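You operate a simulated robot arm through the tools that you are given. There is no shell and no other tool. Be economical: measure what you need, move in short steps, check, and stop when the job is done.

You are at the controls of a simulated two-armed robot. One attempt, no reset.

## Task
Seal the orange pack inside the meter head whose tag shows more damp.
Fine: hold the head while you turn its cap off and on again; then stand it on the black mat, within a hand's width of its middle. Set down upright: what you pick out.

Only the result counts: the job must be done as asked and must still hold three seconds after the hand-in. Knocking over, shifting, dropping, spilling or breaking anything else fails it. A push-on lid holds only when it is set on centred and level and pressed home; a screw cap is set on level and turned clockwise until tight.

## Robot
Two 7-joint arms with three-finger grippers on one trunk, on a base that drives. Base frame: it is fixed to the floor where the robot stands at the start and does not move with it; the origin is under the middle of the robot, x ahead of it, y to its left, z up; the surface under the hand at the start is at about z = 850. Readings come in mm, rad, newtons and seconds.
The left shoulder is at the start at [30, 124, 1108], the right one opposite. With the tool pointing down near the work surface each hand reaches from about 100 to 780 mm from the robot's upright axis, wherever it stands, measured 20 degrees to its own side. Places, roughly: black mat [600, -300, 900]; fitting bench top [700, 200, 800]. Payload 2.2 kg a hand.
The TCP of each hand is the grasp point between the finger pads, 28 mm short of the fingertips. In the tool frame z runs along the fingers and y along their closing line. Largest opening 102 mm; the body of the gripper starts 71 mm behind the TCP.
Orientation is told as [roll, pitch, yaw] about the base's x, y, z axes, in that order, counted from this pose: with the fingers straight down and closing along the base's y, the tool's x points along the base's -x, its y along +y and its z along -z.

## Interface
- The arms move only by the tool apply_moves. It takes "left_steps", "right_steps" or both (then of equal length, played together; a hand with none holds still); each is a list of rows, each an object (a shift or turn left out is 0, a gripper value left out holds the last) with "xyz": the shift along the base's x, y, z in units of 30 mm (1.0 is 30 mm), a list of three; "rot": the turn, a rotation vector about the base's x, y, z in units of 5 degrees (1.0 is 5 degrees), a list of three. In form: [{"xyz": [dx, dy, dz], "rot": [wx, wy, wz]}, ...]. A call has 1 to 20 rows; each row shifts and turns the commanded pose from where the row before left it. "left_claw" and "right_claw" are, for a hand that has rows, the gripper command, from -1 (fully open) to 1 (shut), values between in proportion, set as the call begins (left out, the last holds). A call with a number of a shift or a turn outside -1 to 1 is refused whole. Each row takes 0.2 s and may step no farther than 50 mm and 0.15 rad from the row before; otherwise, or with a gripper value out of range, the whole call is refused. Where a pose cannot be reached the arm comes as near as it can. A force on the tool above 90 N (or 10 N above the force at the start of the call, whichever is more), or a blocked arm, ends the call early, and 0.2 s more pass. Each finger halts on what it meets, pressing with about 40 N; the grip force reading is that of the motor and also rises with nothing between the fingers. The clock runs only during rows and for 0.2 s after the last one: add rows that do not move to give the fingers time. It gives the time, the measured TCP pose, the force on the tool (base axes), the opening and the grip force at its end, in the units of the frame above (readings bear some noise), with the torque about the TCP (base axes, N m) and any sound that the robot's microphone picked up, and new pictures: "show" is both (left out), scene, wrist or none (wrist: the cameras of the hands that moved).
- Cameras (640 x 400 px; columns grow to the right, rows downward): "scene" is now at [40.5, -1.9, 1823]; the picture's right is [0.03, -1.00, 0.00], its down [-0.84, -0.03, -0.54] and it looks along [0.54, 0.02, -0.84] (base axes); focal length 268 px, centre (320, 200). "left" rides on the left gripper at [72, 38, -86] in its tool frame; the picture's right is [-0.46, 0.89, 0.00], its down [-0.60, -0.32, -0.73] and it looks along [-0.65, -0.34, 0.68] (tool axes); focal length 256 px, centre (320, 200). "right" rides on the right gripper at [69, 44, -86] in its tool frame; the picture's right is [-0.53, 0.85, 0.00], its down [-0.58, -0.36, -0.73] and it looks along [-0.62, -0.39, 0.68] (tool axes); focal length 256 px, centre (320, 200). There is no depth. A picture from a camera that has moved, and an enlarged one, comes with that camera's place and axes in the base frame and with its lens. The place of the scene camera against the robot may be out by one fixed shift of up to 18 mm in any direction.
- raise_lower(by): slides the trunk up (or, below 0, down) by that many mm; the arms and the scene camera ride with it, the base frame stays. It gives what a move gives, with no picture.
- steer(legs): drives the robot by 1 to 6 legs, each [ahead, left, turn to the left] in mm, mm and rad, along the robot's own axes; the way and the turn of a leg run together, so that a leg with both is an arc; at most 1500 mm and 3.142 rad a leg. The arms and the cameras ride along, it lands a little off, and it stops where it bumps. It gives what a move gives, and a new picture of the scene camera.
- aim_head(pan, tilt): turns the head with the scene camera to pan (to the left, within 2.496 rad either way) and tilt (down, from -0.506 to 1.204), counted from straight ahead of the robot. It gives what a move gives, and a new picture of the scene camera.
- zoom(camera, box): a new picture of the part [left, top, right, bottom] of that camera's present view, enlarged. The clock stands still meanwhile.
- hand_in(): hands the job in; it is judged then, once.

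Go step by step. Nothing tells you exact positions but the pictures and the camera data: compare them with the known pose of the tool, close in by small moves and look again before you grip or let go. The budget is 120 turns and 260 pictures, counting those below and the enlarged ones. Unless the task says otherwise, let go and move clear before handing in, and close with one line.

The tools are called after ">>>" by a JSON object that holds its "method" and its "body". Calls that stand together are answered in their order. apply_moves: Moves the arms, as the interface text tells. Its arguments: {"type":"object","properties":{"left_steps":{"type":"array","items":{"type":"object","properties":{"xyz":{"type":"array","items":{"type":"number"}},"rot":{"type":"array","items":{"type":"number"}}}}},"left_claw":{"type":"number"},"right_steps":{"type":"array","items":{"type":"object","properties":{"xyz":{"type":"array","items":{"type":"number"}},"rot":{"type":"array","items":{"type":"number"}}}}},"right_claw":{"type":"number"},"show":{"type":"string","enum":["both","scene","wrist","none"]}},"required":[]} The other tools are called the same way: raise_lower (by) slides the trunk up or down; steer (legs) drives the base; aim_head (pan, tilt) turns the head that bears the scene camera; zoom (camera, box) takes an enlarged picture of a part of a camera's view; hand_in () hands the job in.

At the start:

```text
time: 0.0
left_position: [336.3, 422.5, 1298.9]
left_tcp_rot: [-0.001, -0.001, 0.0]
left_contact_force: [-0.7, -0.3, 0.3]
left_wrist_torque: [0.01, -0.02, -0.01]
left_finger_gap: 102.0
left_gripper_force: 0.0
right_position: [493.5, -13.7, 1296.5]
right_tcp_rot: [-0.001, 0.0, 0.002]
right_contact_force: [0.0, 0.7, 0.5]
right_wrist_torque: [0.04, 0.01, 0.01]
right_finger_gap: 102.2
right_gripper_force: 0.0
trunk travel left (down, up): [-350.0, 190.0]
robot x, y, heading: [-0.3, -0.0, 0.003]
head pan, tilt: [0.031, 1.0]
```

scene: 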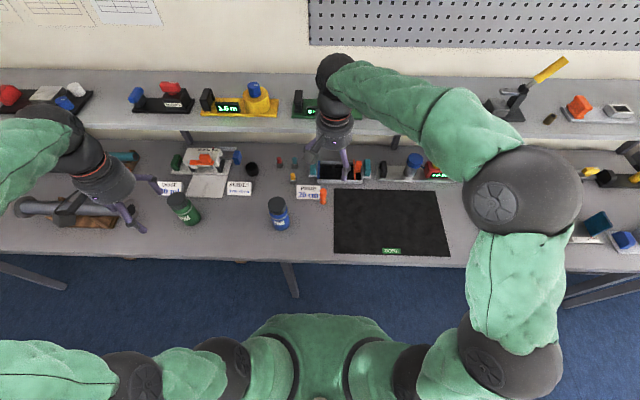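
right: 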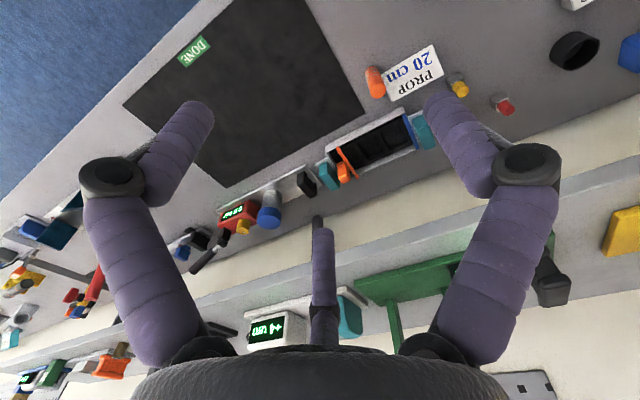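
left: 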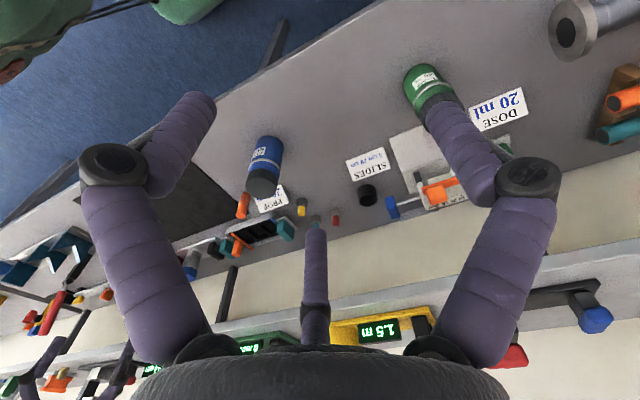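

I see a green and a blue jar-like head, plus tags near them; an orange pack lies by the "PROP" card perhaps. I'll zoom in to read things.

>>> {"method": "zoom", "body": {"camera": "scene", "box": [140, 130, 340, 250]}}

>>> {"method": "zoom", "body": {"camera": "left", "box": [220, 50, 540, 250]}}

>>> {"method": "zoom", "body": {"camera": "right", "box": [320, 20, 560, 170]}}

```text
3.20 times, centred on (240, 190) of scene
camera zoom: at [40.5, -1.9, 1823.0], right [0.03, -1.0, 0.0], down [-0.84, -0.03, -0.54], along [0.54, 0.02, -0.84], focal length 857 px, centre (576, 232)
```

zoom: 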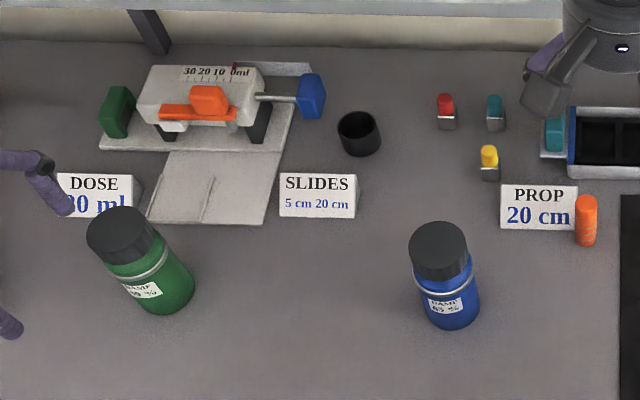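

```text
2.00 times, centred on (380, 150) of left
camera zoom: at [263.2, 459.1, 1386.0], right [0.46, 0.89, 0.0], down [0.6, -0.32, 0.73], along [0.65, -0.34, -0.68], focal length 512 px, centre (200, 300)
```

zoom: 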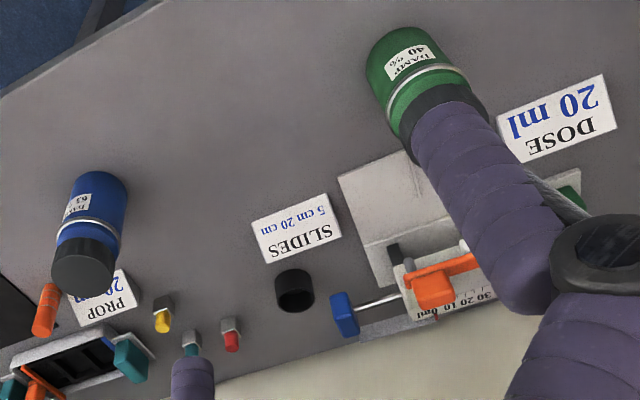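

```text
2.67 times, centred on (440, 95) of right
camera zoom: at [423.4, 28.3, 1381.0], right [0.53, 0.85, 0.0], down [0.58, -0.36, 0.73], along [0.62, -0.39, -0.68], focal length 683 px, centre (0, 480)
```

zoom: 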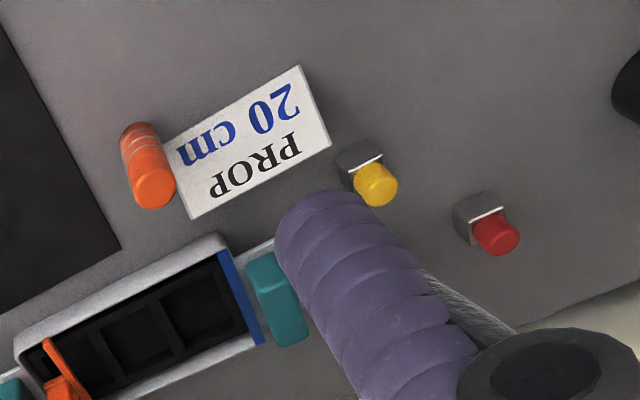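

The green one reads about 40 % and the blue one 60-something; I'll zoom closer to be sure, and look at the orange pack.

>>> {"method": "zoom", "body": {"camera": "left", "box": [235, 125, 299, 205]}}

>>> {"method": "zoom", "body": {"camera": "left", "box": [395, 55, 459, 95]}}

>>> {"method": "zoom", "body": {"camera": "scene", "box": [260, 180, 340, 230]}}

```text
5.00 times, centred on (267, 165) of left
camera zoom: at [263.2, 459.1, 1386.0], right [0.46, 0.89, 0.0], down [0.6, -0.32, 0.73], along [0.65, -0.34, -0.68], focal length 1280 px, centre (585, 375)
```

zoom: 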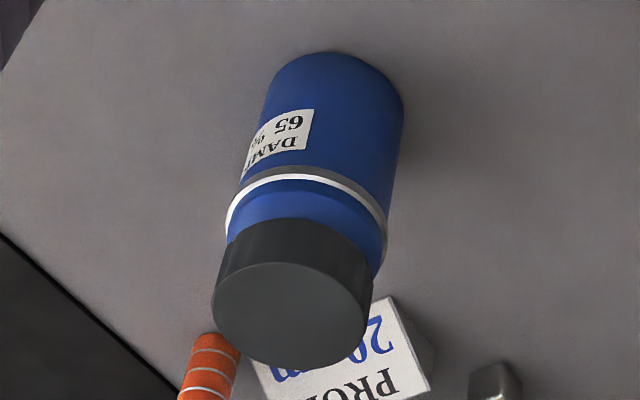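

```text
10.00 times, centred on (427, 75) of left
camera zoom: at [263.2, 459.1, 1386.0], right [0.46, 0.89, 0.0], down [0.6, -0.32, 0.73], along [0.65, -0.34, -0.68], focal length 2560 px, centre (-750, 1450)
```

zoom: 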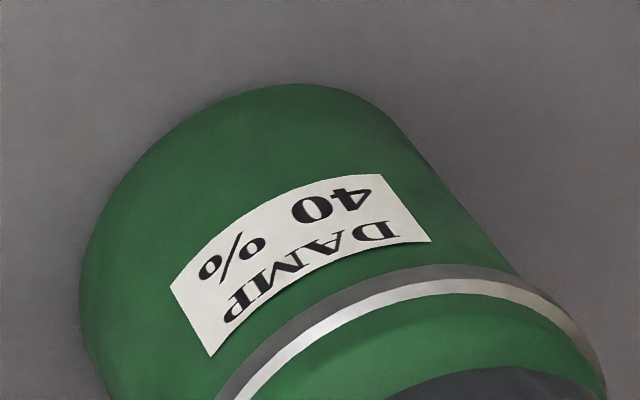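

```text
8.00 times, centred on (300, 205) of scene
camera zoom: at [40.5, -1.9, 1823.0], right [0.03, -1.0, 0.0], down [-0.84, -0.03, -0.54], along [0.54, 0.02, -0.84], focal length 2141 px, centre (480, 160)
```

zoom: 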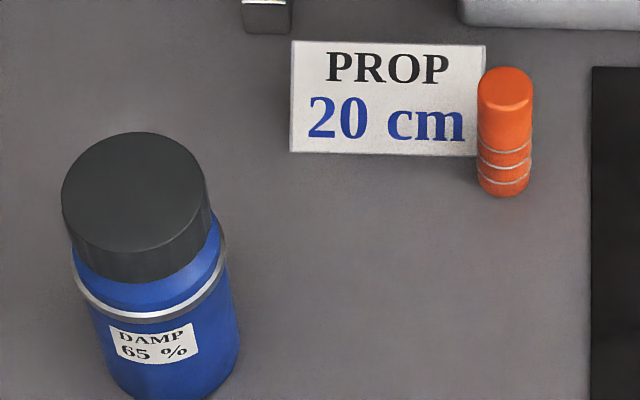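

Blue (65 %) is the damp one. I'll check the other orange items before settling on the striped cylinder as the pack.

>>> {"method": "zoom", "body": {"camera": "scene", "box": [540, 80, 640, 142]}}

>>> {"method": "zoom", "body": {"camera": "scene", "box": [0, 130, 160, 230]}}

>>> {"method": "zoom", "body": {"camera": "scene", "box": [230, 140, 450, 270]}}

```text
6.40 times, centred on (590, 111) of scene
camera zoom: at [40.5, -1.9, 1823.0], right [0.03, -1.0, 0.0], down [-0.84, -0.03, -0.54], along [0.54, 0.02, -0.84], focal length 1713 px, centre (-1408, 770)
```

zoom: 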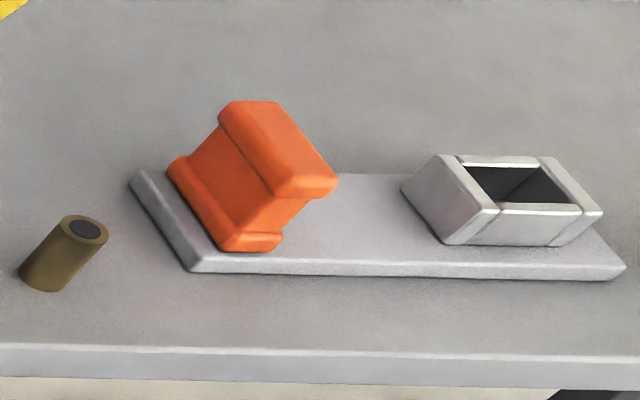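

```text
4.00 times, centred on (80, 180) of scene
camera zoom: at [40.5, -1.9, 1823.0], right [0.03, -1.0, 0.0], down [-0.84, -0.03, -0.54], along [0.54, 0.02, -0.84], focal length 1071 px, centre (1280, 280)
```

zoom: 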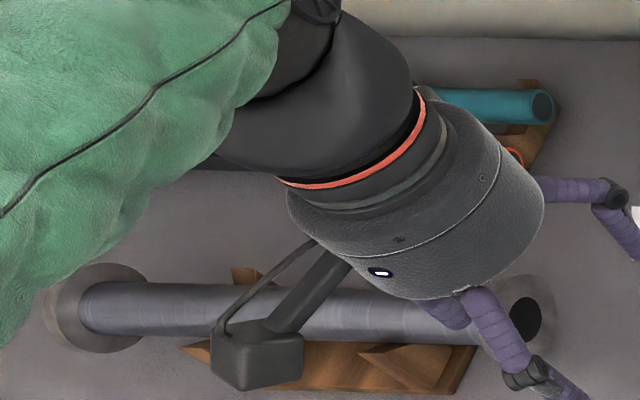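

```text
2.91 times, centred on (340, 205) of scene
camera zoom: at [40.5, -1.9, 1823.0], right [0.03, -1.0, 0.0], down [-0.84, -0.03, -0.54], along [0.54, 0.02, -0.84], focal length 779 px, centre (262, 186)
```

zoom: 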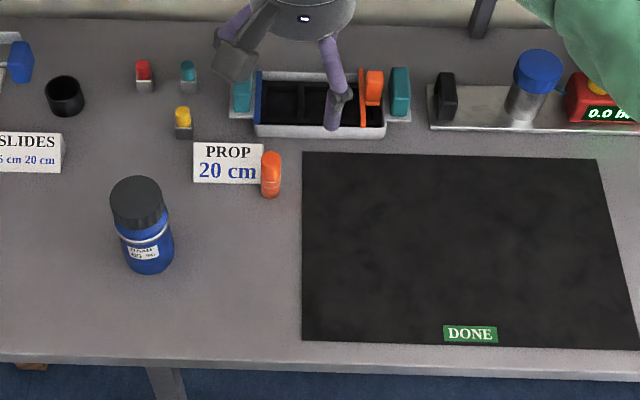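

The striped orange cylinder is the pack. I'll hold the blue head from the side with the left hand, so first I yaw the left hand by +135°, so its camera ends on top after tilting.

>>> {"method": "apply_moves", "body": {"left_steps": [{"rot": [0, 0, 1]}, {"rot": [0, 0, 1]}, {"rot": [0, 0, 1]}, {"rot": [0, 0, 1]}, {"rot": [0, 0, 1]}, {"rot": [0, 0, 1]}, {"rot": [0, 0, 1]}, {"rot": [0, 0, 1]}, {"rot": [0, 0, 1]}, {"rot": [0, 0, 1]}, {"rot": [0, 0, 1]}, {"rot": [0, 0, 1]}, {"rot": [0, 0, 1]}, {"rot": [0, 0, 1]}, {"rot": [0, 0, 1]}, {"rot": [0, 0, 1]}, {"rot": [0, 0, 1]}, {"rot": [0, 0, 1]}, {"rot": [0, 0, 1]}, {"rot": [0, 0, 1]}], "show": "none"}}

```text
time: 4.2
left_position: [335.3, 421.5, 1300.2]
left_tcp_rot: [0.0, 0.0, 1.747]
left_contact_force: [0.4, -0.2, -0.4]
left_wrist_torque: [-0.01, 0.01, -0.02]
left_finger_gap: 101.8
left_gripper_force: 0.1
right_position: [493.2, -15.5, 1296.1]
right_tcp_rot: [0.0, -0.001, 0.002]
right_contact_force: [-0.6, 0.0, 0.3]
right_wrist_torque: [0.01, 0.0, -0.01]
right_finger_gap: 102.0
right_gripper_force: 0.1
trunk travel left (down, up): [-350.0, 190.0]
robot x, y, heading: [-0.0, 2.6, 0.0]
head pan, tilt: [0.031, 1.0]
```

Yaw works; finishing it and tilting the left hand to near horizontal.

>>> {"method": "apply_moves", "body": {"left_steps": [{"rot": [0, 0, 1]}, {"rot": [0, 0, 1]}, {"rot": [0, 0, 1]}, {"rot": [0, 0, 1]}, {"rot": [0, 0, 1]}, {"rot": [0, 0, 1]}, {"rot": [0, 0, 1]}, {"rot": [-1, -1, 0]}, {"rot": [-1, -1, 0]}, {"rot": [-1, -1, 0]}, {"rot": [-1, -1, 0]}, {"rot": [-1, -1, 0]}, {"rot": [-1, -1, 0]}, {"rot": [-1, -1, 0]}, {"rot": [-1, -1, 0]}, {"rot": [-1, -1, 0]}, {"rot": [-1, -1, 0]}, {"rot": [-1, -1, 0]}, {"rot": [-1, -1, 0]}]}}

```text
time: 8.2
left_position: [335.4, 421.9, 1299.3]
left_tcp_rot: [0.006, 1.484, 2.364]
left_contact_force: [0.2, 0.4, 0.5]
left_wrist_torque: [0.03, -0.01, -0.03]
left_finger_gap: 101.9
left_gripper_force: 0.0
right_position: [492.7, -13.9, 1295.3]
right_tcp_rot: [0.002, -0.003, 0.0]
right_contact_force: [0.1, -0.1, -0.3]
right_wrist_torque: [0.0, -0.01, -0.01]
right_finger_gap: 102.2
right_gripper_force: 0.0
trunk travel left (down, up): [-350.0, 190.0]
robot x, y, heading: [-0.9, -1.5, -0.001]
head pan, tilt: [0.031, 1.0]
camera scene: at [40.8, -0.9, 1823.0], right [0.03, -1.0, 0.0], down [-0.84, -0.03, -0.54], along [0.54, 0.02, -0.84], focal length 268 px, centre (320, 200)
camera left: at [252.9, 450.7, 1378.7], right [-0.66, -0.6, -0.46], down [-0.33, 0.78, -0.54], along [0.68, -0.2, -0.7], focal length 256 px, centre (320, 200)
```

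scene: 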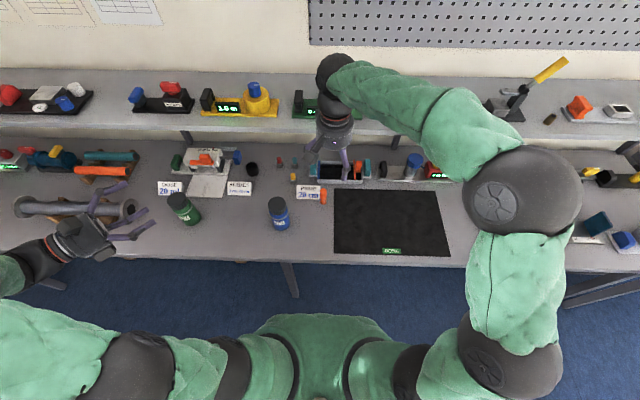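
left: 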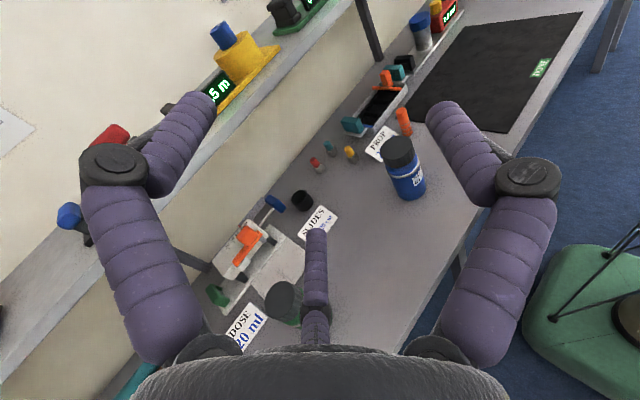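

The hand is nearly horizontal with the camera on top. There's a third prong in the middle of the palm; let me look at it and at the bottle closer.

>>> {"method": "zoom", "body": {"camera": "scene", "box": [30, 170, 160, 270]}}

>>> {"method": "zoom", "body": {"camera": "left", "box": [340, 90, 468, 218]}}

>>> {"method": "zoom", "body": {"camera": "scene", "box": [300, 100, 370, 200]}}

```text
4.00 times, centred on (95, 220) of scene
camera zoom: at [40.8, -0.9, 1823.0], right [0.03, -1.0, 0.0], down [-0.84, -0.03, -0.54], along [0.54, 0.02, -0.84], focal length 1071 px, centre (1220, 120)
```

zoom: 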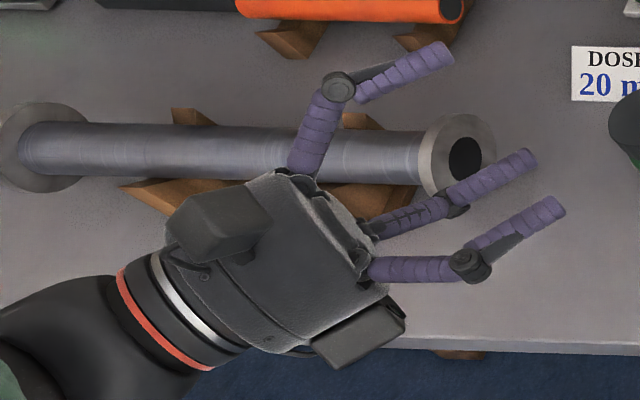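

```text
3.12 times, centred on (404, 154) of left
camera zoom: at [252.9, 450.7, 1378.7], right [-0.66, -0.6, -0.46], down [-0.33, 0.78, -0.54], along [0.68, -0.2, -0.7], focal length 800 px, centre (58, 344)
```

zoom: 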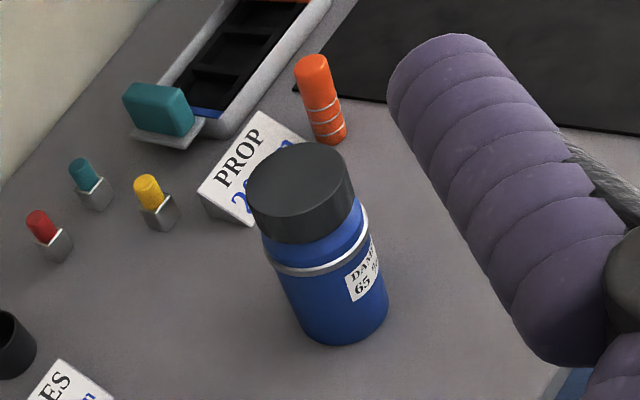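

```text
4.00 times, centred on (335, 150) of scene
camera zoom: at [40.8, -0.9, 1823.0], right [0.03, -1.0, 0.0], down [-0.84, -0.03, -0.54], along [0.54, 0.02, -0.84], focal length 1071 px, centre (260, 400)
```

zoom: 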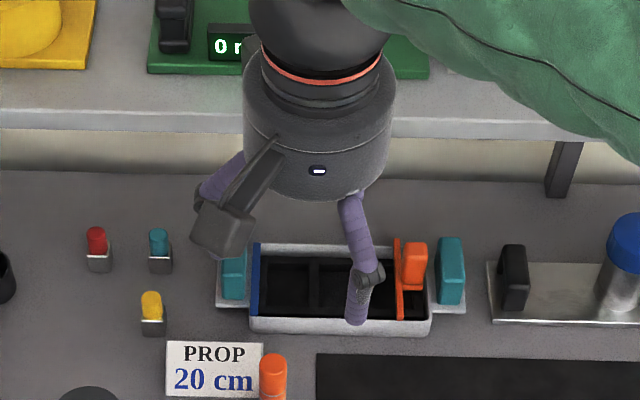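

The rendered hand seems to have three prongs, not quite matching the description. I'll close and open the left gripper in the air to see how the fingers truly move.

>>> {"method": "apply_moves", "body": {"left_steps": [{}, {}, {}, {}, {}, {}], "left_claw": 1}}

>>> {"method": "zoom", "body": {"camera": "scene", "box": [30, 170, 160, 270]}}

```text
time: 9.6
left_position: [336.0, 422.2, 1300.1]
left_tcp_rot: [0.0, 1.483, 2.357]
left_contact_force: [-0.7, -0.3, -0.3]
left_wrist_torque: [-0.02, -0.01, -0.01]
left_finger_gap: 2.1
left_gripper_force: 31.9
right_position: [493.5, -15.0, 1296.2]
right_tcp_rot: [0.001, 0.001, 0.001]
right_contact_force: [0.2, 0.7, -1.0]
right_wrist_torque: [0.01, -0.01, 0.04]
right_finger_gap: 102.0
right_gripper_force: 0.1
trunk travel left (down, up): [-350.0, 190.0]
robot x, y, heading: [-2.8, 0.4, -0.004]
head pan, tilt: [0.031, 1.0]
camera scene: at [40.5, -1.7, 1823.0], right [0.03, -1.0, 0.0], down [-0.84, -0.03, -0.54], along [0.54, 0.02, -0.84], focal length 268 px, centre (320, 200)
camera left: at [252.8, 449.9, 1379.2], right [-0.66, -0.6, -0.46], down [-0.33, 0.78, -0.54], along [0.68, -0.2, -0.71], focal length 256 px, centre (320, 200)
```

scene: 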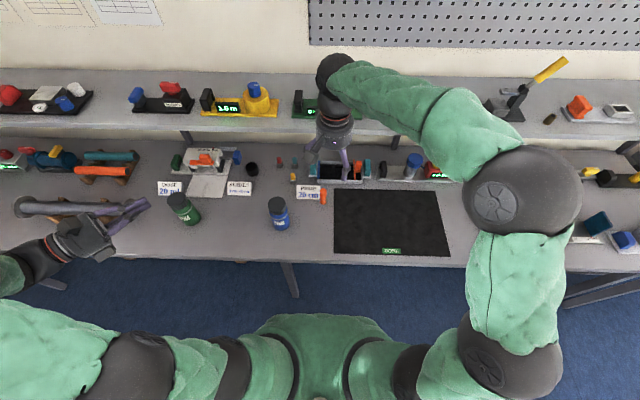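
left: 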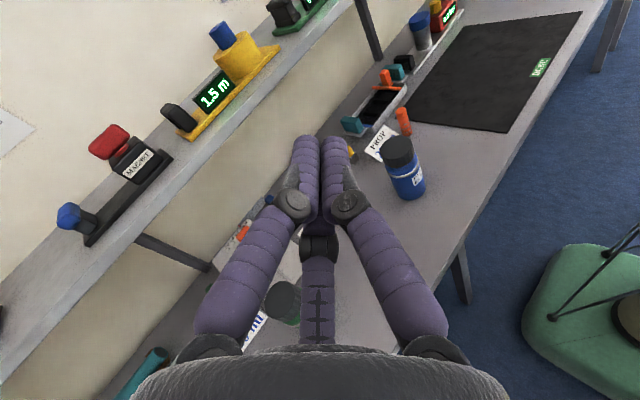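

```text
4.00 times, centred on (95, 220) of scene
camera zoom: at [40.5, -1.7, 1823.0], right [0.03, -1.0, 0.0], down [-0.84, -0.03, -0.54], along [0.54, 0.02, -0.84], focal length 1071 px, centre (1220, 120)
```

zoom: 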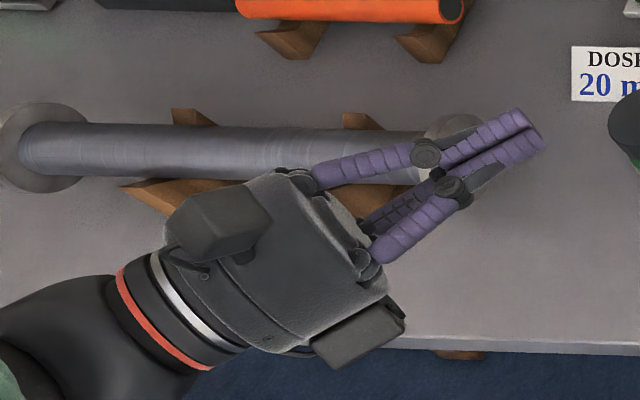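

The fingers close concentrically; the physical gripper is as specified (two fingers, 102 mm). The head stands near (541, 172), table about 850, cap top about 1000; I'll open the left hand and descend to a stand-off point 150 mm away from it.

>>> {"method": "apply_moves", "body": {"left_steps": [{"xyz": [0.254, -0.369, -0.949]}, {"xyz": [0.254, -0.369, -0.949]}, {"xyz": [0.254, -0.369, -0.949]}, {"xyz": [0.254, -0.369, -0.949]}, {"xyz": [0.254, -0.369, -0.949]}, {"xyz": [0.254, -0.369, -0.949]}, {"xyz": [0.254, -0.369, -0.949]}, {"xyz": [0.254, -0.369, -0.949]}, {"xyz": [0.254, -0.369, -0.949]}, {"xyz": [0.254, -0.369, -0.949]}], "left_claw": -1}}

```text
time: 11.8
left_position: [411.5, 311.3, 1015.0]
left_tcp_rot: [0.003, 1.479, 2.36]
left_contact_force: [-0.1, 0.4, 0.6]
left_wrist_torque: [-0.01, 0.0, -0.04]
left_finger_gap: 102.0
left_gripper_force: 0.1
right_position: [493.8, -15.1, 1295.0]
right_tcp_rot: [0.0, 0.001, -0.001]
right_contact_force: [-0.4, -0.5, -0.8]
right_wrist_torque: [-0.03, -0.01, 0.0]
right_finger_gap: 102.0
right_gripper_force: 0.0
trunk travel left (down, up): [-350.0, 190.0]
robot x, y, heading: [0.2, -3.6, -0.006]
head pan, tilt: [0.031, 1.0]
camera scene: at [41.3, -1.4, 1823.0], right [0.03, -1.0, 0.0], down [-0.84, -0.03, -0.54], along [0.54, 0.02, -0.84], focal length 268 px, centre (320, 200)
camera left: at [328.9, 340.0, 1095.1], right [-0.66, -0.6, -0.46], down [-0.33, 0.78, -0.54], along [0.68, -0.2, -0.71], focal length 256 px, centre (320, 200)
```

scene: 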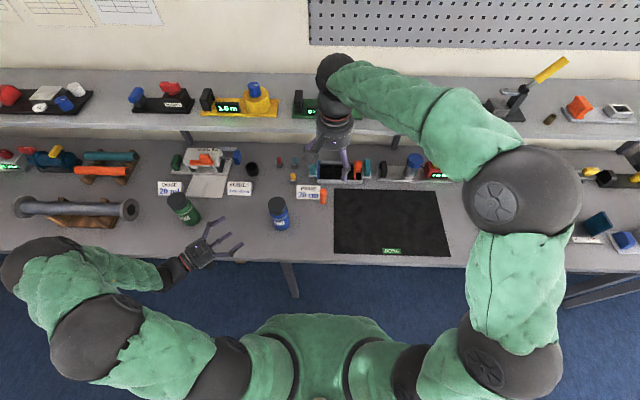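
left: 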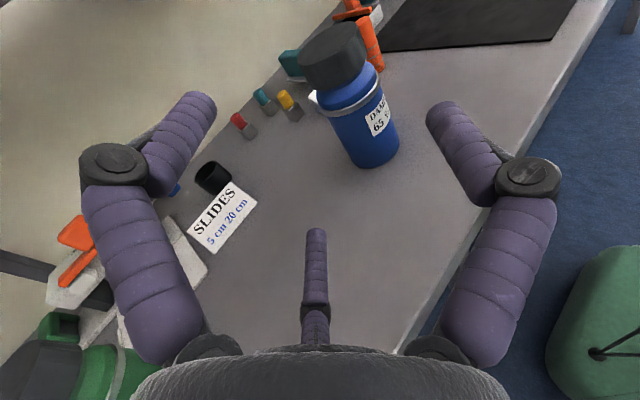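

The descent is clean. I'll zoom on the bottle in the left view to triangulate it precisely.

>>> {"method": "zoom", "body": {"camera": "left", "box": [270, 5, 430, 185]}}

```text
2.22 times, centred on (350, 95) of left
camera zoom: at [328.9, 340.0, 1095.1], right [-0.66, -0.6, -0.46], down [-0.33, 0.78, -0.54], along [0.68, -0.2, -0.71], focal length 569 px, centre (253, 433)
```

zoom: 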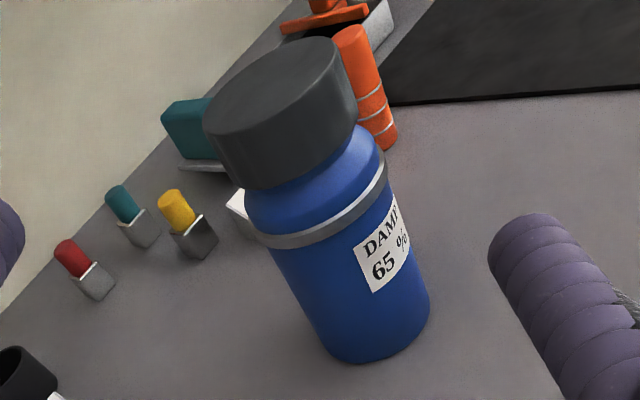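

Triangulation puts the cap top at (534, 172, 1002), base centre at (538, 172), table 850; body about 74 mm wide below a ring at z≈935. I'll drop the left hand to z≈905 on the approach line.

>>> {"method": "apply_moves", "body": {"left_steps": [{"xyz": [-0.06, -0.06, -0.92]}, {"xyz": [-0.06, -0.06, -0.92]}, {"xyz": [-0.06, -0.06, -0.92]}, {"xyz": [-0.05, -0.05, -0.92]}, {}]}}

```text
time: 13.0
left_position: [406.5, 306.1, 906.6]
left_tcp_rot: [-0.055, 1.481, 2.303]
left_contact_force: [-1.9, 6.2, 16.6]
left_wrist_torque: [1.15, 0.22, 0.14]
left_finger_gap: 98.7
left_gripper_force: 0.1
right_position: [492.7, -15.6, 1295.6]
right_tcp_rot: [-0.001, 0.0, 0.0]
right_contact_force: [-0.6, -0.2, 1.0]
right_wrist_torque: [-0.03, 0.01, 0.01]
right_finger_gap: 102.4
right_gripper_force: 0.1
trunk travel left (down, up): [-350.0, 190.0]
robot x, y, heading: [0.9, 0.5, -0.001]
head pan, tilt: [0.031, 1.0]
camera scene: at [39.1, -2.1, 1823.2], right [0.03, -1.0, 0.0], down [-0.84, -0.03, -0.54], along [0.54, 0.02, -0.84], focal length 268 px, centre (320, 200)
camera left: at [322.0, 334.5, 986.1], right [-0.65, -0.6, -0.47], down [-0.33, 0.78, -0.54], along [0.68, -0.2, -0.7], focal length 256 px, centre (320, 200)
```

scene: 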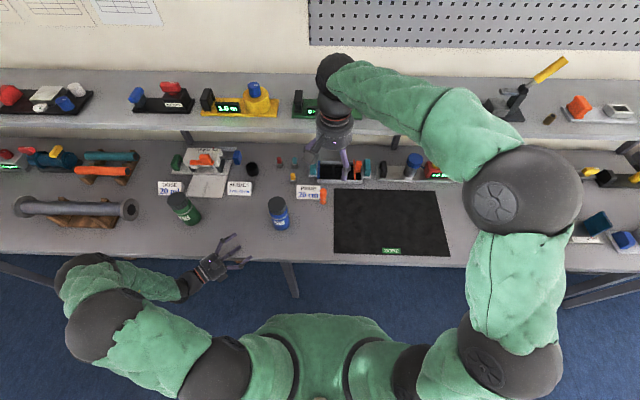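
left: 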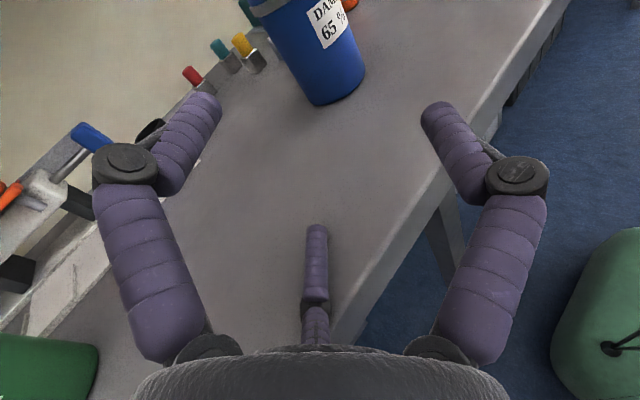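

Contact: from the torque, the lower third prong touches the table edge, so this hand really is a three-prong one and a side grip would barely fit. A coaxial grip suits it better: the right hand will lift the bottle by its cap, and the left hand, pointing up, will hold its base from below. I'll back the left hand up and flip it to point up.

>>> {"method": "apply_moves", "body": {"left_steps": [{"xyz": [0, 0, 1]}, {"xyz": [-0.1, -0.6, 1]}, {"xyz": [-0.1, -0.6, 1]}, {"xyz": [-0.1, -0.6, 1]}, {"xyz": [-0.1, -0.6, 1]}, {"xyz": [-0.1, -0.6, 1]}, {"xyz": [-0.1, -0.6, 1]}, {"xyz": [-0.1, -0.6, 1]}, {"rot": [-1, -1, 0]}, {"rot": [-1, -1, 0]}, {"rot": [-1, -1, 0]}, {"rot": [-1, -1, 0]}, {"rot": [-1, -1, 0]}, {"rot": [-1, -1, 0]}, {"rot": [-1, -1, 0]}, {"rot": [-1, -1, 0]}, {"rot": [-1, -1, 0]}, {"rot": [-1, -1, 0]}]}}

```text
time: 16.8
left_position: [382.6, 176.0, 1143.0]
left_tcp_rot: [-3.135, 0.833, -0.787]
left_contact_force: [-0.2, 0.1, -0.3]
left_wrist_torque: [-0.05, -0.03, -0.01]
left_finger_gap: 101.9
left_gripper_force: 0.1
left hand out of reach, approached as far as the arm can: row 15, 16, 17, 18
right_position: [493.6, -15.0, 1296.5]
right_tcp_rot: [0.0, 0.001, 0.0]
right_contact_force: [0.2, 0.4, 0.6]
right_wrist_torque: [-0.02, 0.0, -0.02]
right_finger_gap: 101.9
right_gripper_force: 0.0
trunk travel left (down, up): [-350.0, 190.0]
robot x, y, heading: [0.8, 4.3, -0.003]
head pan, tilt: [0.031, 1.0]
camera scene: at [40.8, -1.6, 1823.0], right [0.03, -1.0, 0.0], down [-0.84, -0.03, -0.54], along [0.54, 0.02, -0.84], focal length 268 px, centre (320, 200)
camera left: at [275.5, 228.0, 1138.4], right [-0.41, -0.84, -0.35], down [0.13, 0.32, -0.94], along [0.9, -0.43, -0.02], focal length 256 px, centre (320, 200)
```

scene: 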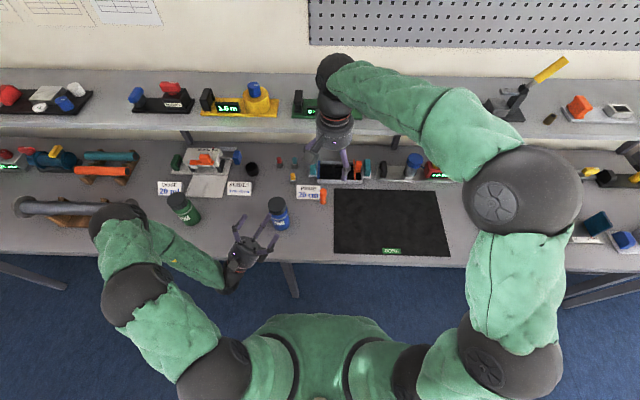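
left: 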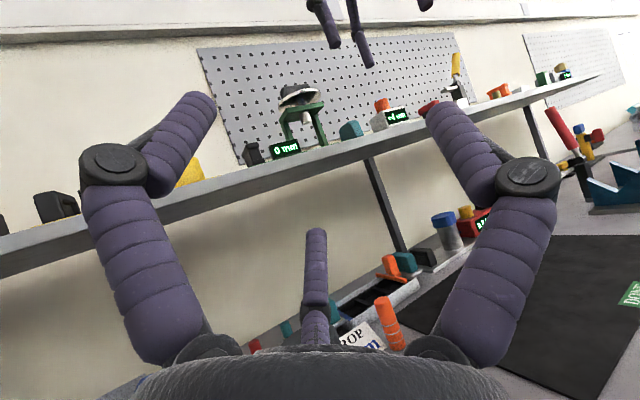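

The left arm only reaches a 42° upward elevation here. I'll try higher up, where the forearm can point up more.

>>> {"method": "apply_moves", "body": {"left_steps": [{"xyz": [-0.3, 0.3, 1]}, {"xyz": [-0.3, 0.3, 1]}, {"xyz": [-0.3, 0.3, 1]}, {"xyz": [-0.3, 0.3, 1]}, {"xyz": [-0.3, 0.3, 1]}, {"xyz": [-0.3, 0.3, 1]}, {"rot": [-1, -1, 0]}, {"rot": [-1, -1, 0]}, {"rot": [-1, -1, 0]}], "show": "scene"}}

```text
time: 18.8
left_position: [349.3, 208.1, 1253.6]
left_tcp_rot: [-3.137, 0.835, -0.786]
left_contact_force: [-0.2, 0.4, -0.1]
left_wrist_torque: [0.0, 0.03, -0.01]
left_finger_gap: 102.3
left_gripper_force: 0.1
left hand out of reach, approached as far as the arm can: row 4, 5, 6, 7, 8, 9
right_position: [493.9, -15.5, 1296.4]
right_tcp_rot: [0.001, 0.0, 0.001]
right_contact_force: [0.0, -0.1, -1.1]
right_wrist_torque: [-0.01, 0.02, -0.03]
right_finger_gap: 101.9
right_gripper_force: 0.0
trunk travel left (down, up): [-350.0, 190.0]
robot x, y, heading: [0.4, -2.5, 0.001]
head pan, tilt: [0.031, 1.0]
camera scene: at [40.6, -1.9, 1823.0], right [0.03, -1.0, 0.0], down [-0.84, -0.03, -0.54], along [0.54, 0.02, -0.84], focal length 268 px, centre (320, 200)
```

scene: 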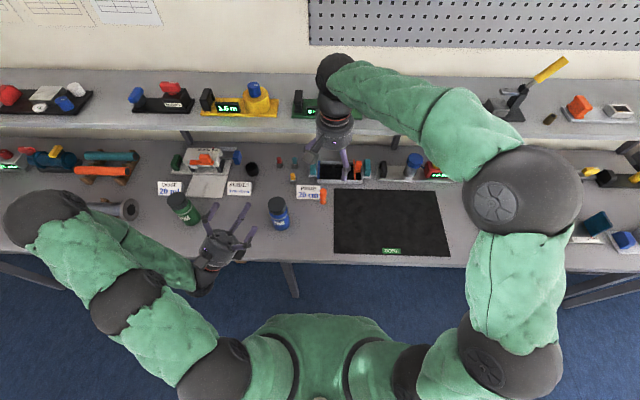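

Higher doesn't help. I'll swing the left hand to point to the right (-y) and see what upward elevation that allows there.

>>> {"method": "apply_moves", "body": {"left_steps": [{"rot": [0, 0, -1], "xyz": [0, 0, -0.3]}, {"rot": [0, 0, -1], "xyz": [0, 0, -0.3]}, {"rot": [0, 0, -1], "xyz": [0, 0, -0.3]}, {"rot": [0, 0, -1], "xyz": [0, 0, -0.3]}, {"rot": [0, 0, -1], "xyz": [0, 0, -0.3]}, {"rot": [0, 0, -1], "xyz": [0, 0, -0.3]}, {"rot": [0, 0, -1], "xyz": [0, 0, -0.3]}, {"rot": [0, 0, -1], "xyz": [0, 0, -0.3]}, {"rot": [0, 0, -1], "xyz": [0, 0, -0.3]}, {"rot": [-1, 0, 0]}, {"rot": [-1, 0, 0]}, {"rot": [-1, 0, 0]}, {"rot": [-1, 0, 0]}, {"rot": [-1, 0, 0]}, {"rot": [-1, 0, 0]}, {"rot": [-1, 0, 0]}, {"rot": [-1, 0, 0]}], "show": "scene"}}

```text
time: 22.5
left_position: [163.3, 120.9, 1155.8]
left_tcp_rot: [-3.138, 0.149, -1.552]
left_contact_force: [22.2, -3.5, 10.7]
left_wrist_torque: [-0.1, -0.08, 0.15]
left_finger_gap: 83.1
left_gripper_force: 0.1
left hand out of reach, approached as far as the arm can: row 8, 9, 10, 11, 12, 13, 14, 15, 16, 17
right_position: [493.1, -15.1, 1295.4]
right_tcp_rot: [0.0, 0.0, 0.001]
right_contact_force: [-0.3, 0.2, 0.3]
right_wrist_torque: [0.02, 0.02, -0.01]
right_finger_gap: 102.1
right_gripper_force: 0.1
trunk travel left (down, up): [-350.0, 190.0]
robot x, y, heading: [-1.5, -1.0, 0.001]
head pan, tilt: [0.031, 1.0]
stopped in row 17 (left hand): the force on the tool passed its limit at 102 N (the readings are from after the stop); the commanded pose is now the measured one
camera scene: at [40.6, -1.8, 1823.0], right [0.03, -1.0, 0.0], down [-0.84, -0.03, -0.54], along [0.54, 0.02, -0.84], focal length 268 px, centre (320, 200)
```

scene: 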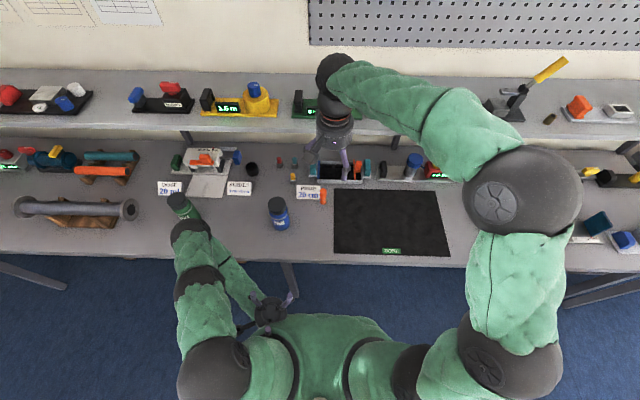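

The arm favoured orientation and ended near my own torso, touching it, but the hand is now nearly upright (≈81°). I'll move it forward away from the body and see what it keeps.

>>> {"method": "apply_moves", "body": {"left_steps": [{"xyz": [0.6, 0.2, 0]}, {"xyz": [0.6, 0.2, 0]}, {"xyz": [0.6, 0.2, 0]}, {"xyz": [0.6, 0.2, 0]}, {"xyz": [0.6, 0.2, 0]}], "left_claw": -1, "show": "scene"}}

```text
time: 23.7
left_position: [161.3, 121.0, 1156.3]
left_tcp_rot: [-3.135, 0.149, -1.551]
left_contact_force: [36.3, 0.6, 15.1]
left_wrist_torque: [0.34, -1.2, 0.21]
left_finger_gap: 82.0
left_gripper_force: 0.0
left hand out of reach, approached as far as the arm can: row 1, 2, 3, 4, 5
right_position: [494.0, -15.4, 1296.0]
right_tcp_rot: [0.001, 0.001, 0.0]
right_contact_force: [-0.3, 0.6, -0.2]
right_wrist_torque: [-0.01, 0.01, -0.02]
right_finger_gap: 102.2
right_gripper_force: 0.1
trunk travel left (down, up): [-350.0, 190.0]
robot x, y, heading: [1.7, 0.1, 0.001]
head pan, tilt: [0.031, 1.0]
camera scene: at [40.5, -2.0, 1823.0], right [0.03, -1.0, 0.0], down [-0.84, -0.03, -0.54], along [0.54, 0.02, -0.84], focal length 268 px, centre (320, 200)
```

scene: 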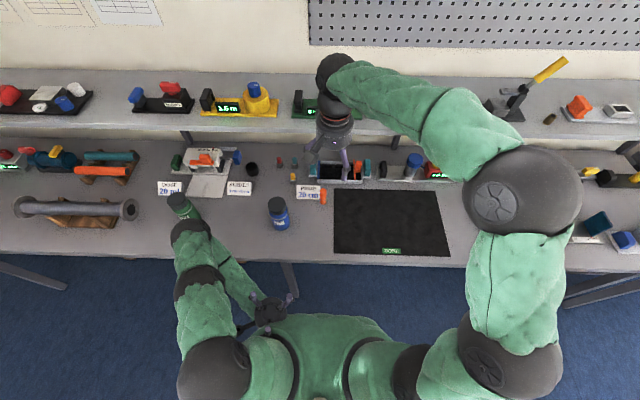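

Orientation has priority; I'll tilt it back toward horizontal to free it, then move forward.

>>> {"method": "apply_moves", "body": {"left_steps": [{"rot": [1, 0, 0]}, {"rot": [1, 0, 0], "xyz": [0.3, 0, 0]}, {"rot": [1, 0, 0], "xyz": [0.3, 0, 0]}, {"rot": [1, 0, 0], "xyz": [0.5, 0.1, 0]}, {"rot": [1, 0, 0], "xyz": [0.5, 0.1, 0]}, {"rot": [1, 0, 0], "xyz": [0.7, 0.1, 0]}, {"rot": [1, 0, 0], "xyz": [0.7, 0.1, 0]}, {"rot": [1, 0, 0], "xyz": [0.7, 0.1, 0]}, {"rot": [1, 0, 0], "xyz": [0.7, 0.1, 0]}, {"xyz": [0.7, 0.1, 0]}], "show": "scene"}}

```text
time: 25.9
left_position: [317.0, 143.8, 1156.7]
left_tcp_rot: [-3.114, 0.936, -1.543]
left_contact_force: [-0.3, 0.0, -0.3]
left_wrist_torque: [-0.03, -0.04, -0.05]
left_finger_gap: 102.2
left_gripper_force: 0.0
right_position: [494.1, -15.9, 1294.5]
right_tcp_rot: [0.001, 0.0, 0.0]
right_contact_force: [0.0, 0.4, 0.4]
right_wrist_torque: [-0.01, 0.02, -0.04]
right_finger_gap: 102.1
right_gripper_force: 0.1
trunk travel left (down, up): [-350.0, 190.0]
robot x, y, heading: [0.5, 1.3, -0.003]
head pan, tilt: [0.031, 1.0]
camera scene: at [41.5, -2.1, 1822.9], right [0.03, -1.0, 0.0], down [-0.84, -0.03, -0.54], along [0.54, 0.02, -0.84], focal length 268 px, centre (320, 200)
```

scene: 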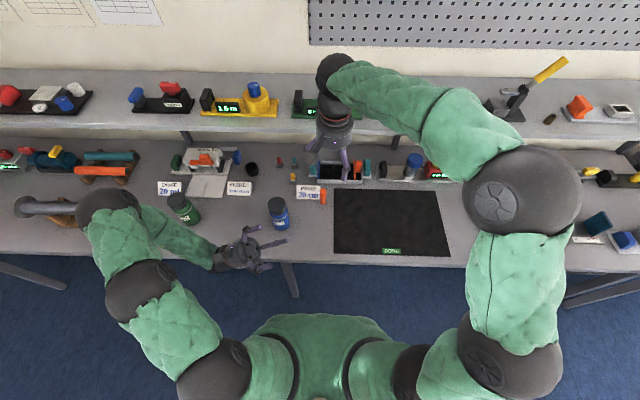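

Free again with 36° elevation at (317, 144, 1157). I'll see if 56° is attainable here.

>>> {"method": "apply_moves", "body": {"left_steps": [{"rot": [-1, 0, 0]}, {"rot": [-1, 0, 0]}, {"rot": [-1, 0, 0]}, {"rot": [-1, 0, 0]}], "show": "none"}}

```text
time: 26.9
left_position: [274.8, 126.9, 1152.2]
left_tcp_rot: [-3.124, 0.589, -1.55]
left_contact_force: [-0.9, 0.5, 0.6]
left_wrist_torque: [0.0, 0.06, 0.02]
left_finger_gap: 102.0
left_gripper_force: 0.1
left hand out of reach, approached as far as the arm can: row 3, 4
right_position: [492.8, -15.6, 1296.3]
right_tcp_rot: [-0.002, 0.001, -0.001]
right_contact_force: [-0.4, -0.1, 0.7]
right_wrist_torque: [0.05, 0.01, -0.01]
right_finger_gap: 101.9
right_gripper_force: 0.1
trunk travel left (down, up): [-350.0, 190.0]
robot x, y, heading: [1.3, 1.6, 0.001]
head pan, tilt: [0.031, 1.0]
```

About 46° is attainable at x≈320, good enough: the bottle can be held tilted 45° with its mouth up-right and the right hand tilted to match. I'll set the left hand there and bring the right hand above the bottle.

>>> {"method": "apply_moves", "body": {"left_steps": [{"rot": [1, 0, 0]}, {"rot": [1, 0, 0], "xyz": [0.4, 0, 0]}, {"rot": [0.2, 0, 0], "xyz": [0.4, 0, 0]}, {"xyz": [0.4, 0, 0]}, {"xyz": [0.3, 0, 0]}, {}, {}, {}], "right_steps": [{"xyz": [0.173, 0.78, -0.817]}, {"xyz": [0.173, 0.78, -0.817]}, {"xyz": [0.173, 0.78, -0.817]}, {"xyz": [0.173, 0.78, -0.817]}, {"xyz": [0.173, 0.78, -0.817]}, {"xyz": [0.173, 0.78, -0.817]}, {"xyz": [0.173, 0.78, -0.817]}, {"xyz": [0.173, 0.78, -0.817]}]}}

```text
time: 28.7
left_position: [323.1, 126.5, 1152.2]
left_tcp_rot: [-3.122, 0.777, -1.549]
left_contact_force: [0.1, -0.4, 0.4]
left_wrist_torque: [0.0, -0.03, 0.02]
left_finger_gap: 102.0
left_gripper_force: 0.1
right_position: [535.3, 174.5, 1100.6]
right_tcp_rot: [0.0, -0.001, 0.0]
right_contact_force: [-0.2, -0.1, 0.6]
right_wrist_torque: [-0.02, -0.01, -0.02]
right_finger_gap: 101.7
right_gripper_force: 0.1
trunk travel left (down, up): [-350.0, 190.0]
robot x, y, heading: [-1.9, -1.3, 0.002]
head pan, tilt: [0.031, 1.0]
camera scene: at [41.5, -0.3, 1822.9], right [0.03, -1.0, 0.0], down [-0.84, -0.03, -0.54], along [0.54, 0.02, -0.84], focal length 268 px, centre (320, 200)
camera right: at [464.5, 218.1, 1184.8], right [0.53, 0.85, 0.0], down [0.58, -0.36, 0.73], along [0.62, -0.39, -0.68], focal length 256 px, centre (320, 200)
camera left: at [283.4, 237.7, 1140.1], right [-0.88, -0.34, -0.34], down [0.33, 0.09, -0.94], along [0.35, -0.94, 0.04], focal length 256 px, centre (320, 200)
```

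scene: 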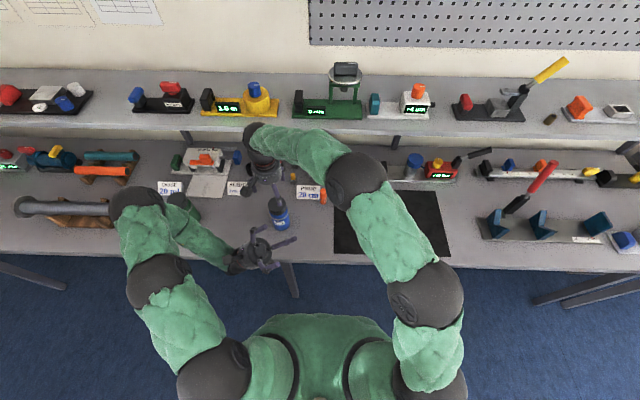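
right: 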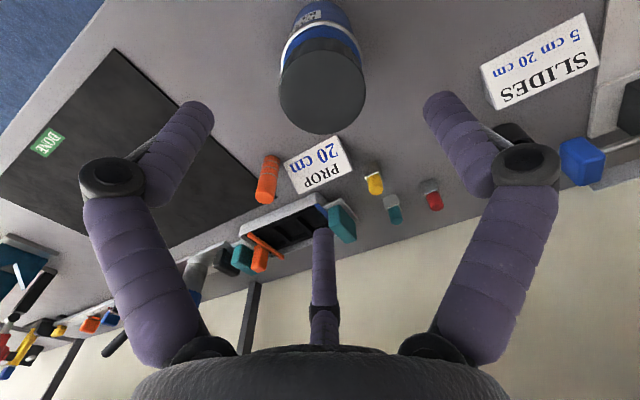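
left: 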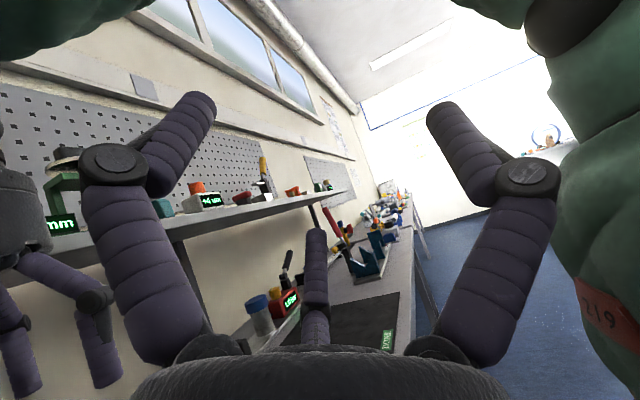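

The right hand is centred over the cap (537, 175). I'll descend to z≈998 so the fingertips sit around the cap, then close.

>>> {"method": "apply_moves", "body": {"right_steps": [{"xyz": [0.03, 0, -0.7]}, {"xyz": [0.03, 0, -0.7]}, {"xyz": [0, 0, -0.7]}, {"xyz": [0, 0, -0.7]}, {"xyz": [0, 0, -0.62]}, {}], "show": "wrist"}}

```text
time: 30.1
left_position: [322.6, 125.4, 1152.3]
left_tcp_rot: [-3.118, 0.778, -1.546]
left_contact_force: [-0.4, -0.2, 0.7]
left_wrist_torque: [-0.01, -0.01, -0.05]
left_finger_gap: 102.0
left_gripper_force: 0.1
right_position: [536.9, 174.0, 998.0]
right_tcp_rot: [0.0, 0.0, 0.0]
right_contact_force: [-0.3, -0.2, 0.0]
right_wrist_torque: [-0.01, 0.01, 0.05]
right_finger_gap: 102.0
right_gripper_force: 0.0
trunk travel left (down, up): [-350.0, 190.0]
robot x, y, heading: [1.7, 2.3, -0.001]
head pan, tilt: [0.031, 1.0]
camera right: at [466.2, 216.6, 1082.2], right [0.53, 0.85, 0.0], down [0.58, -0.36, 0.73], along [0.62, -0.39, -0.68], focal length 256 px, centre (320, 200)
```

right: 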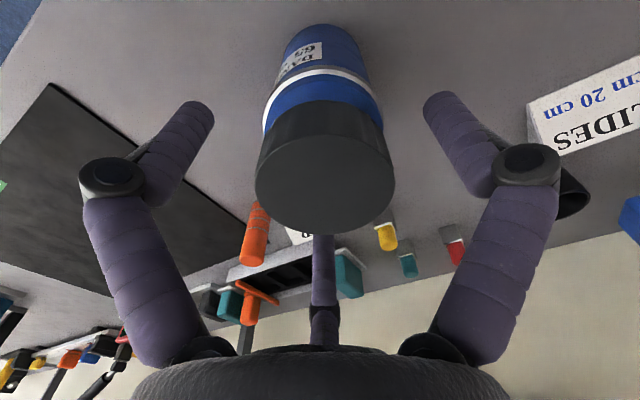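

The cap sits centred between the fingers. Closing the right gripper.

>>> {"method": "apply_moves", "body": {"right_steps": [{}, {}, {}, {}, {}, {}], "right_claw": 1, "show": "wrist"}}

```text
time: 31.5
left_position: [321.9, 126.2, 1151.8]
left_tcp_rot: [-3.119, 0.779, -1.547]
left_contact_force: [-0.5, 0.1, -0.4]
left_wrist_torque: [-0.02, 0.01, 0.0]
left_finger_gap: 101.9
left_gripper_force: 0.0
right_position: [538.3, 173.8, 996.7]
right_tcp_rot: [0.002, 0.0, -0.001]
right_contact_force: [2.9, 0.2, 7.7]
right_wrist_torque: [-0.2, -0.07, 0.04]
right_finger_gap: 60.9
right_gripper_force: 40.2
trunk travel left (down, up): [-350.0, 190.0]
robot x, y, heading: [0.5, 0.0, 0.006]
head pan, tilt: [0.031, 1.0]
camera right: at [466.5, 216.6, 1083.0], right [0.53, 0.85, 0.0], down [0.58, -0.37, 0.73], along [0.62, -0.39, -0.68], focal length 256 px, centre (320, 200)
```

right: 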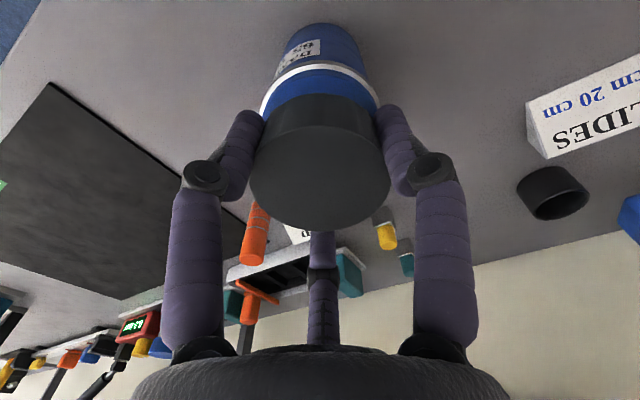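

Firm grip (60.9 mm). Lifting the bottle straight up.

>>> {"method": "apply_moves", "body": {"right_steps": [{"xyz": [0, 0, 0.3]}, {"xyz": [0, 0, 0.7]}, {"xyz": [0, 0, 1]}, {"xyz": [0, 0, 1]}, {"xyz": [0, 0, 1]}, {"xyz": [0, 0, 1]}, {"xyz": [0, 0, 1]}, {"xyz": [0, 0, 1]}, {"xyz": [0, 0, 1]}, {"xyz": [0, 0, 1]}, {}]}}

```text
time: 33.9
left_position: [322.4, 126.0, 1151.2]
left_tcp_rot: [-3.12, 0.778, -1.55]
left_contact_force: [0.3, -0.2, 0.2]
left_wrist_torque: [-0.02, -0.02, 0.0]
left_finger_gap: 102.0
left_gripper_force: 0.0
right_position: [538.7, 173.1, 1266.5]
right_tcp_rot: [0.0, 0.001, 0.001]
right_contact_force: [0.6, -0.4, -2.7]
right_wrist_torque: [0.02, 0.01, -0.04]
right_finger_gap: 60.9
right_gripper_force: 40.1
trunk travel left (down, up): [-350.0, 190.0]
robot x, y, heading: [-2.5, -0.6, 0.001]
head pan, tilt: [0.031, 1.0]
camera scene: at [41.2, -1.6, 1822.9], right [0.03, -1.0, 0.0], down [-0.84, -0.03, -0.54], along [0.54, 0.02, -0.84], focal length 268 px, centre (320, 200)
camera right: at [468.3, 216.2, 1351.3], right [0.53, 0.85, 0.0], down [0.58, -0.36, 0.73], along [0.62, -0.39, -0.68], focal length 256 px, centre (320, 200)
```

scene: 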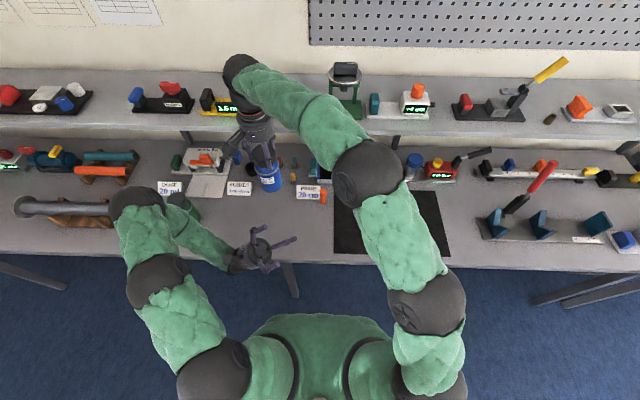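
right: 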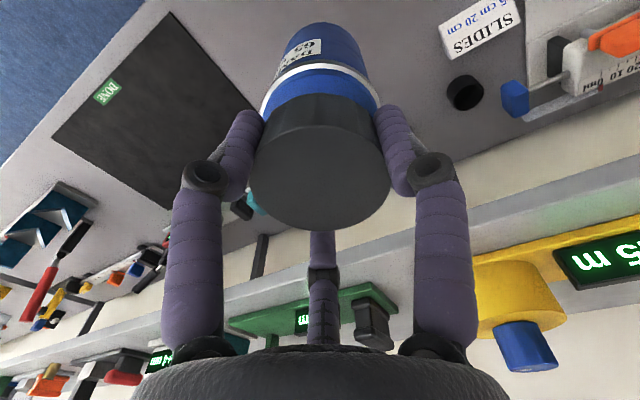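

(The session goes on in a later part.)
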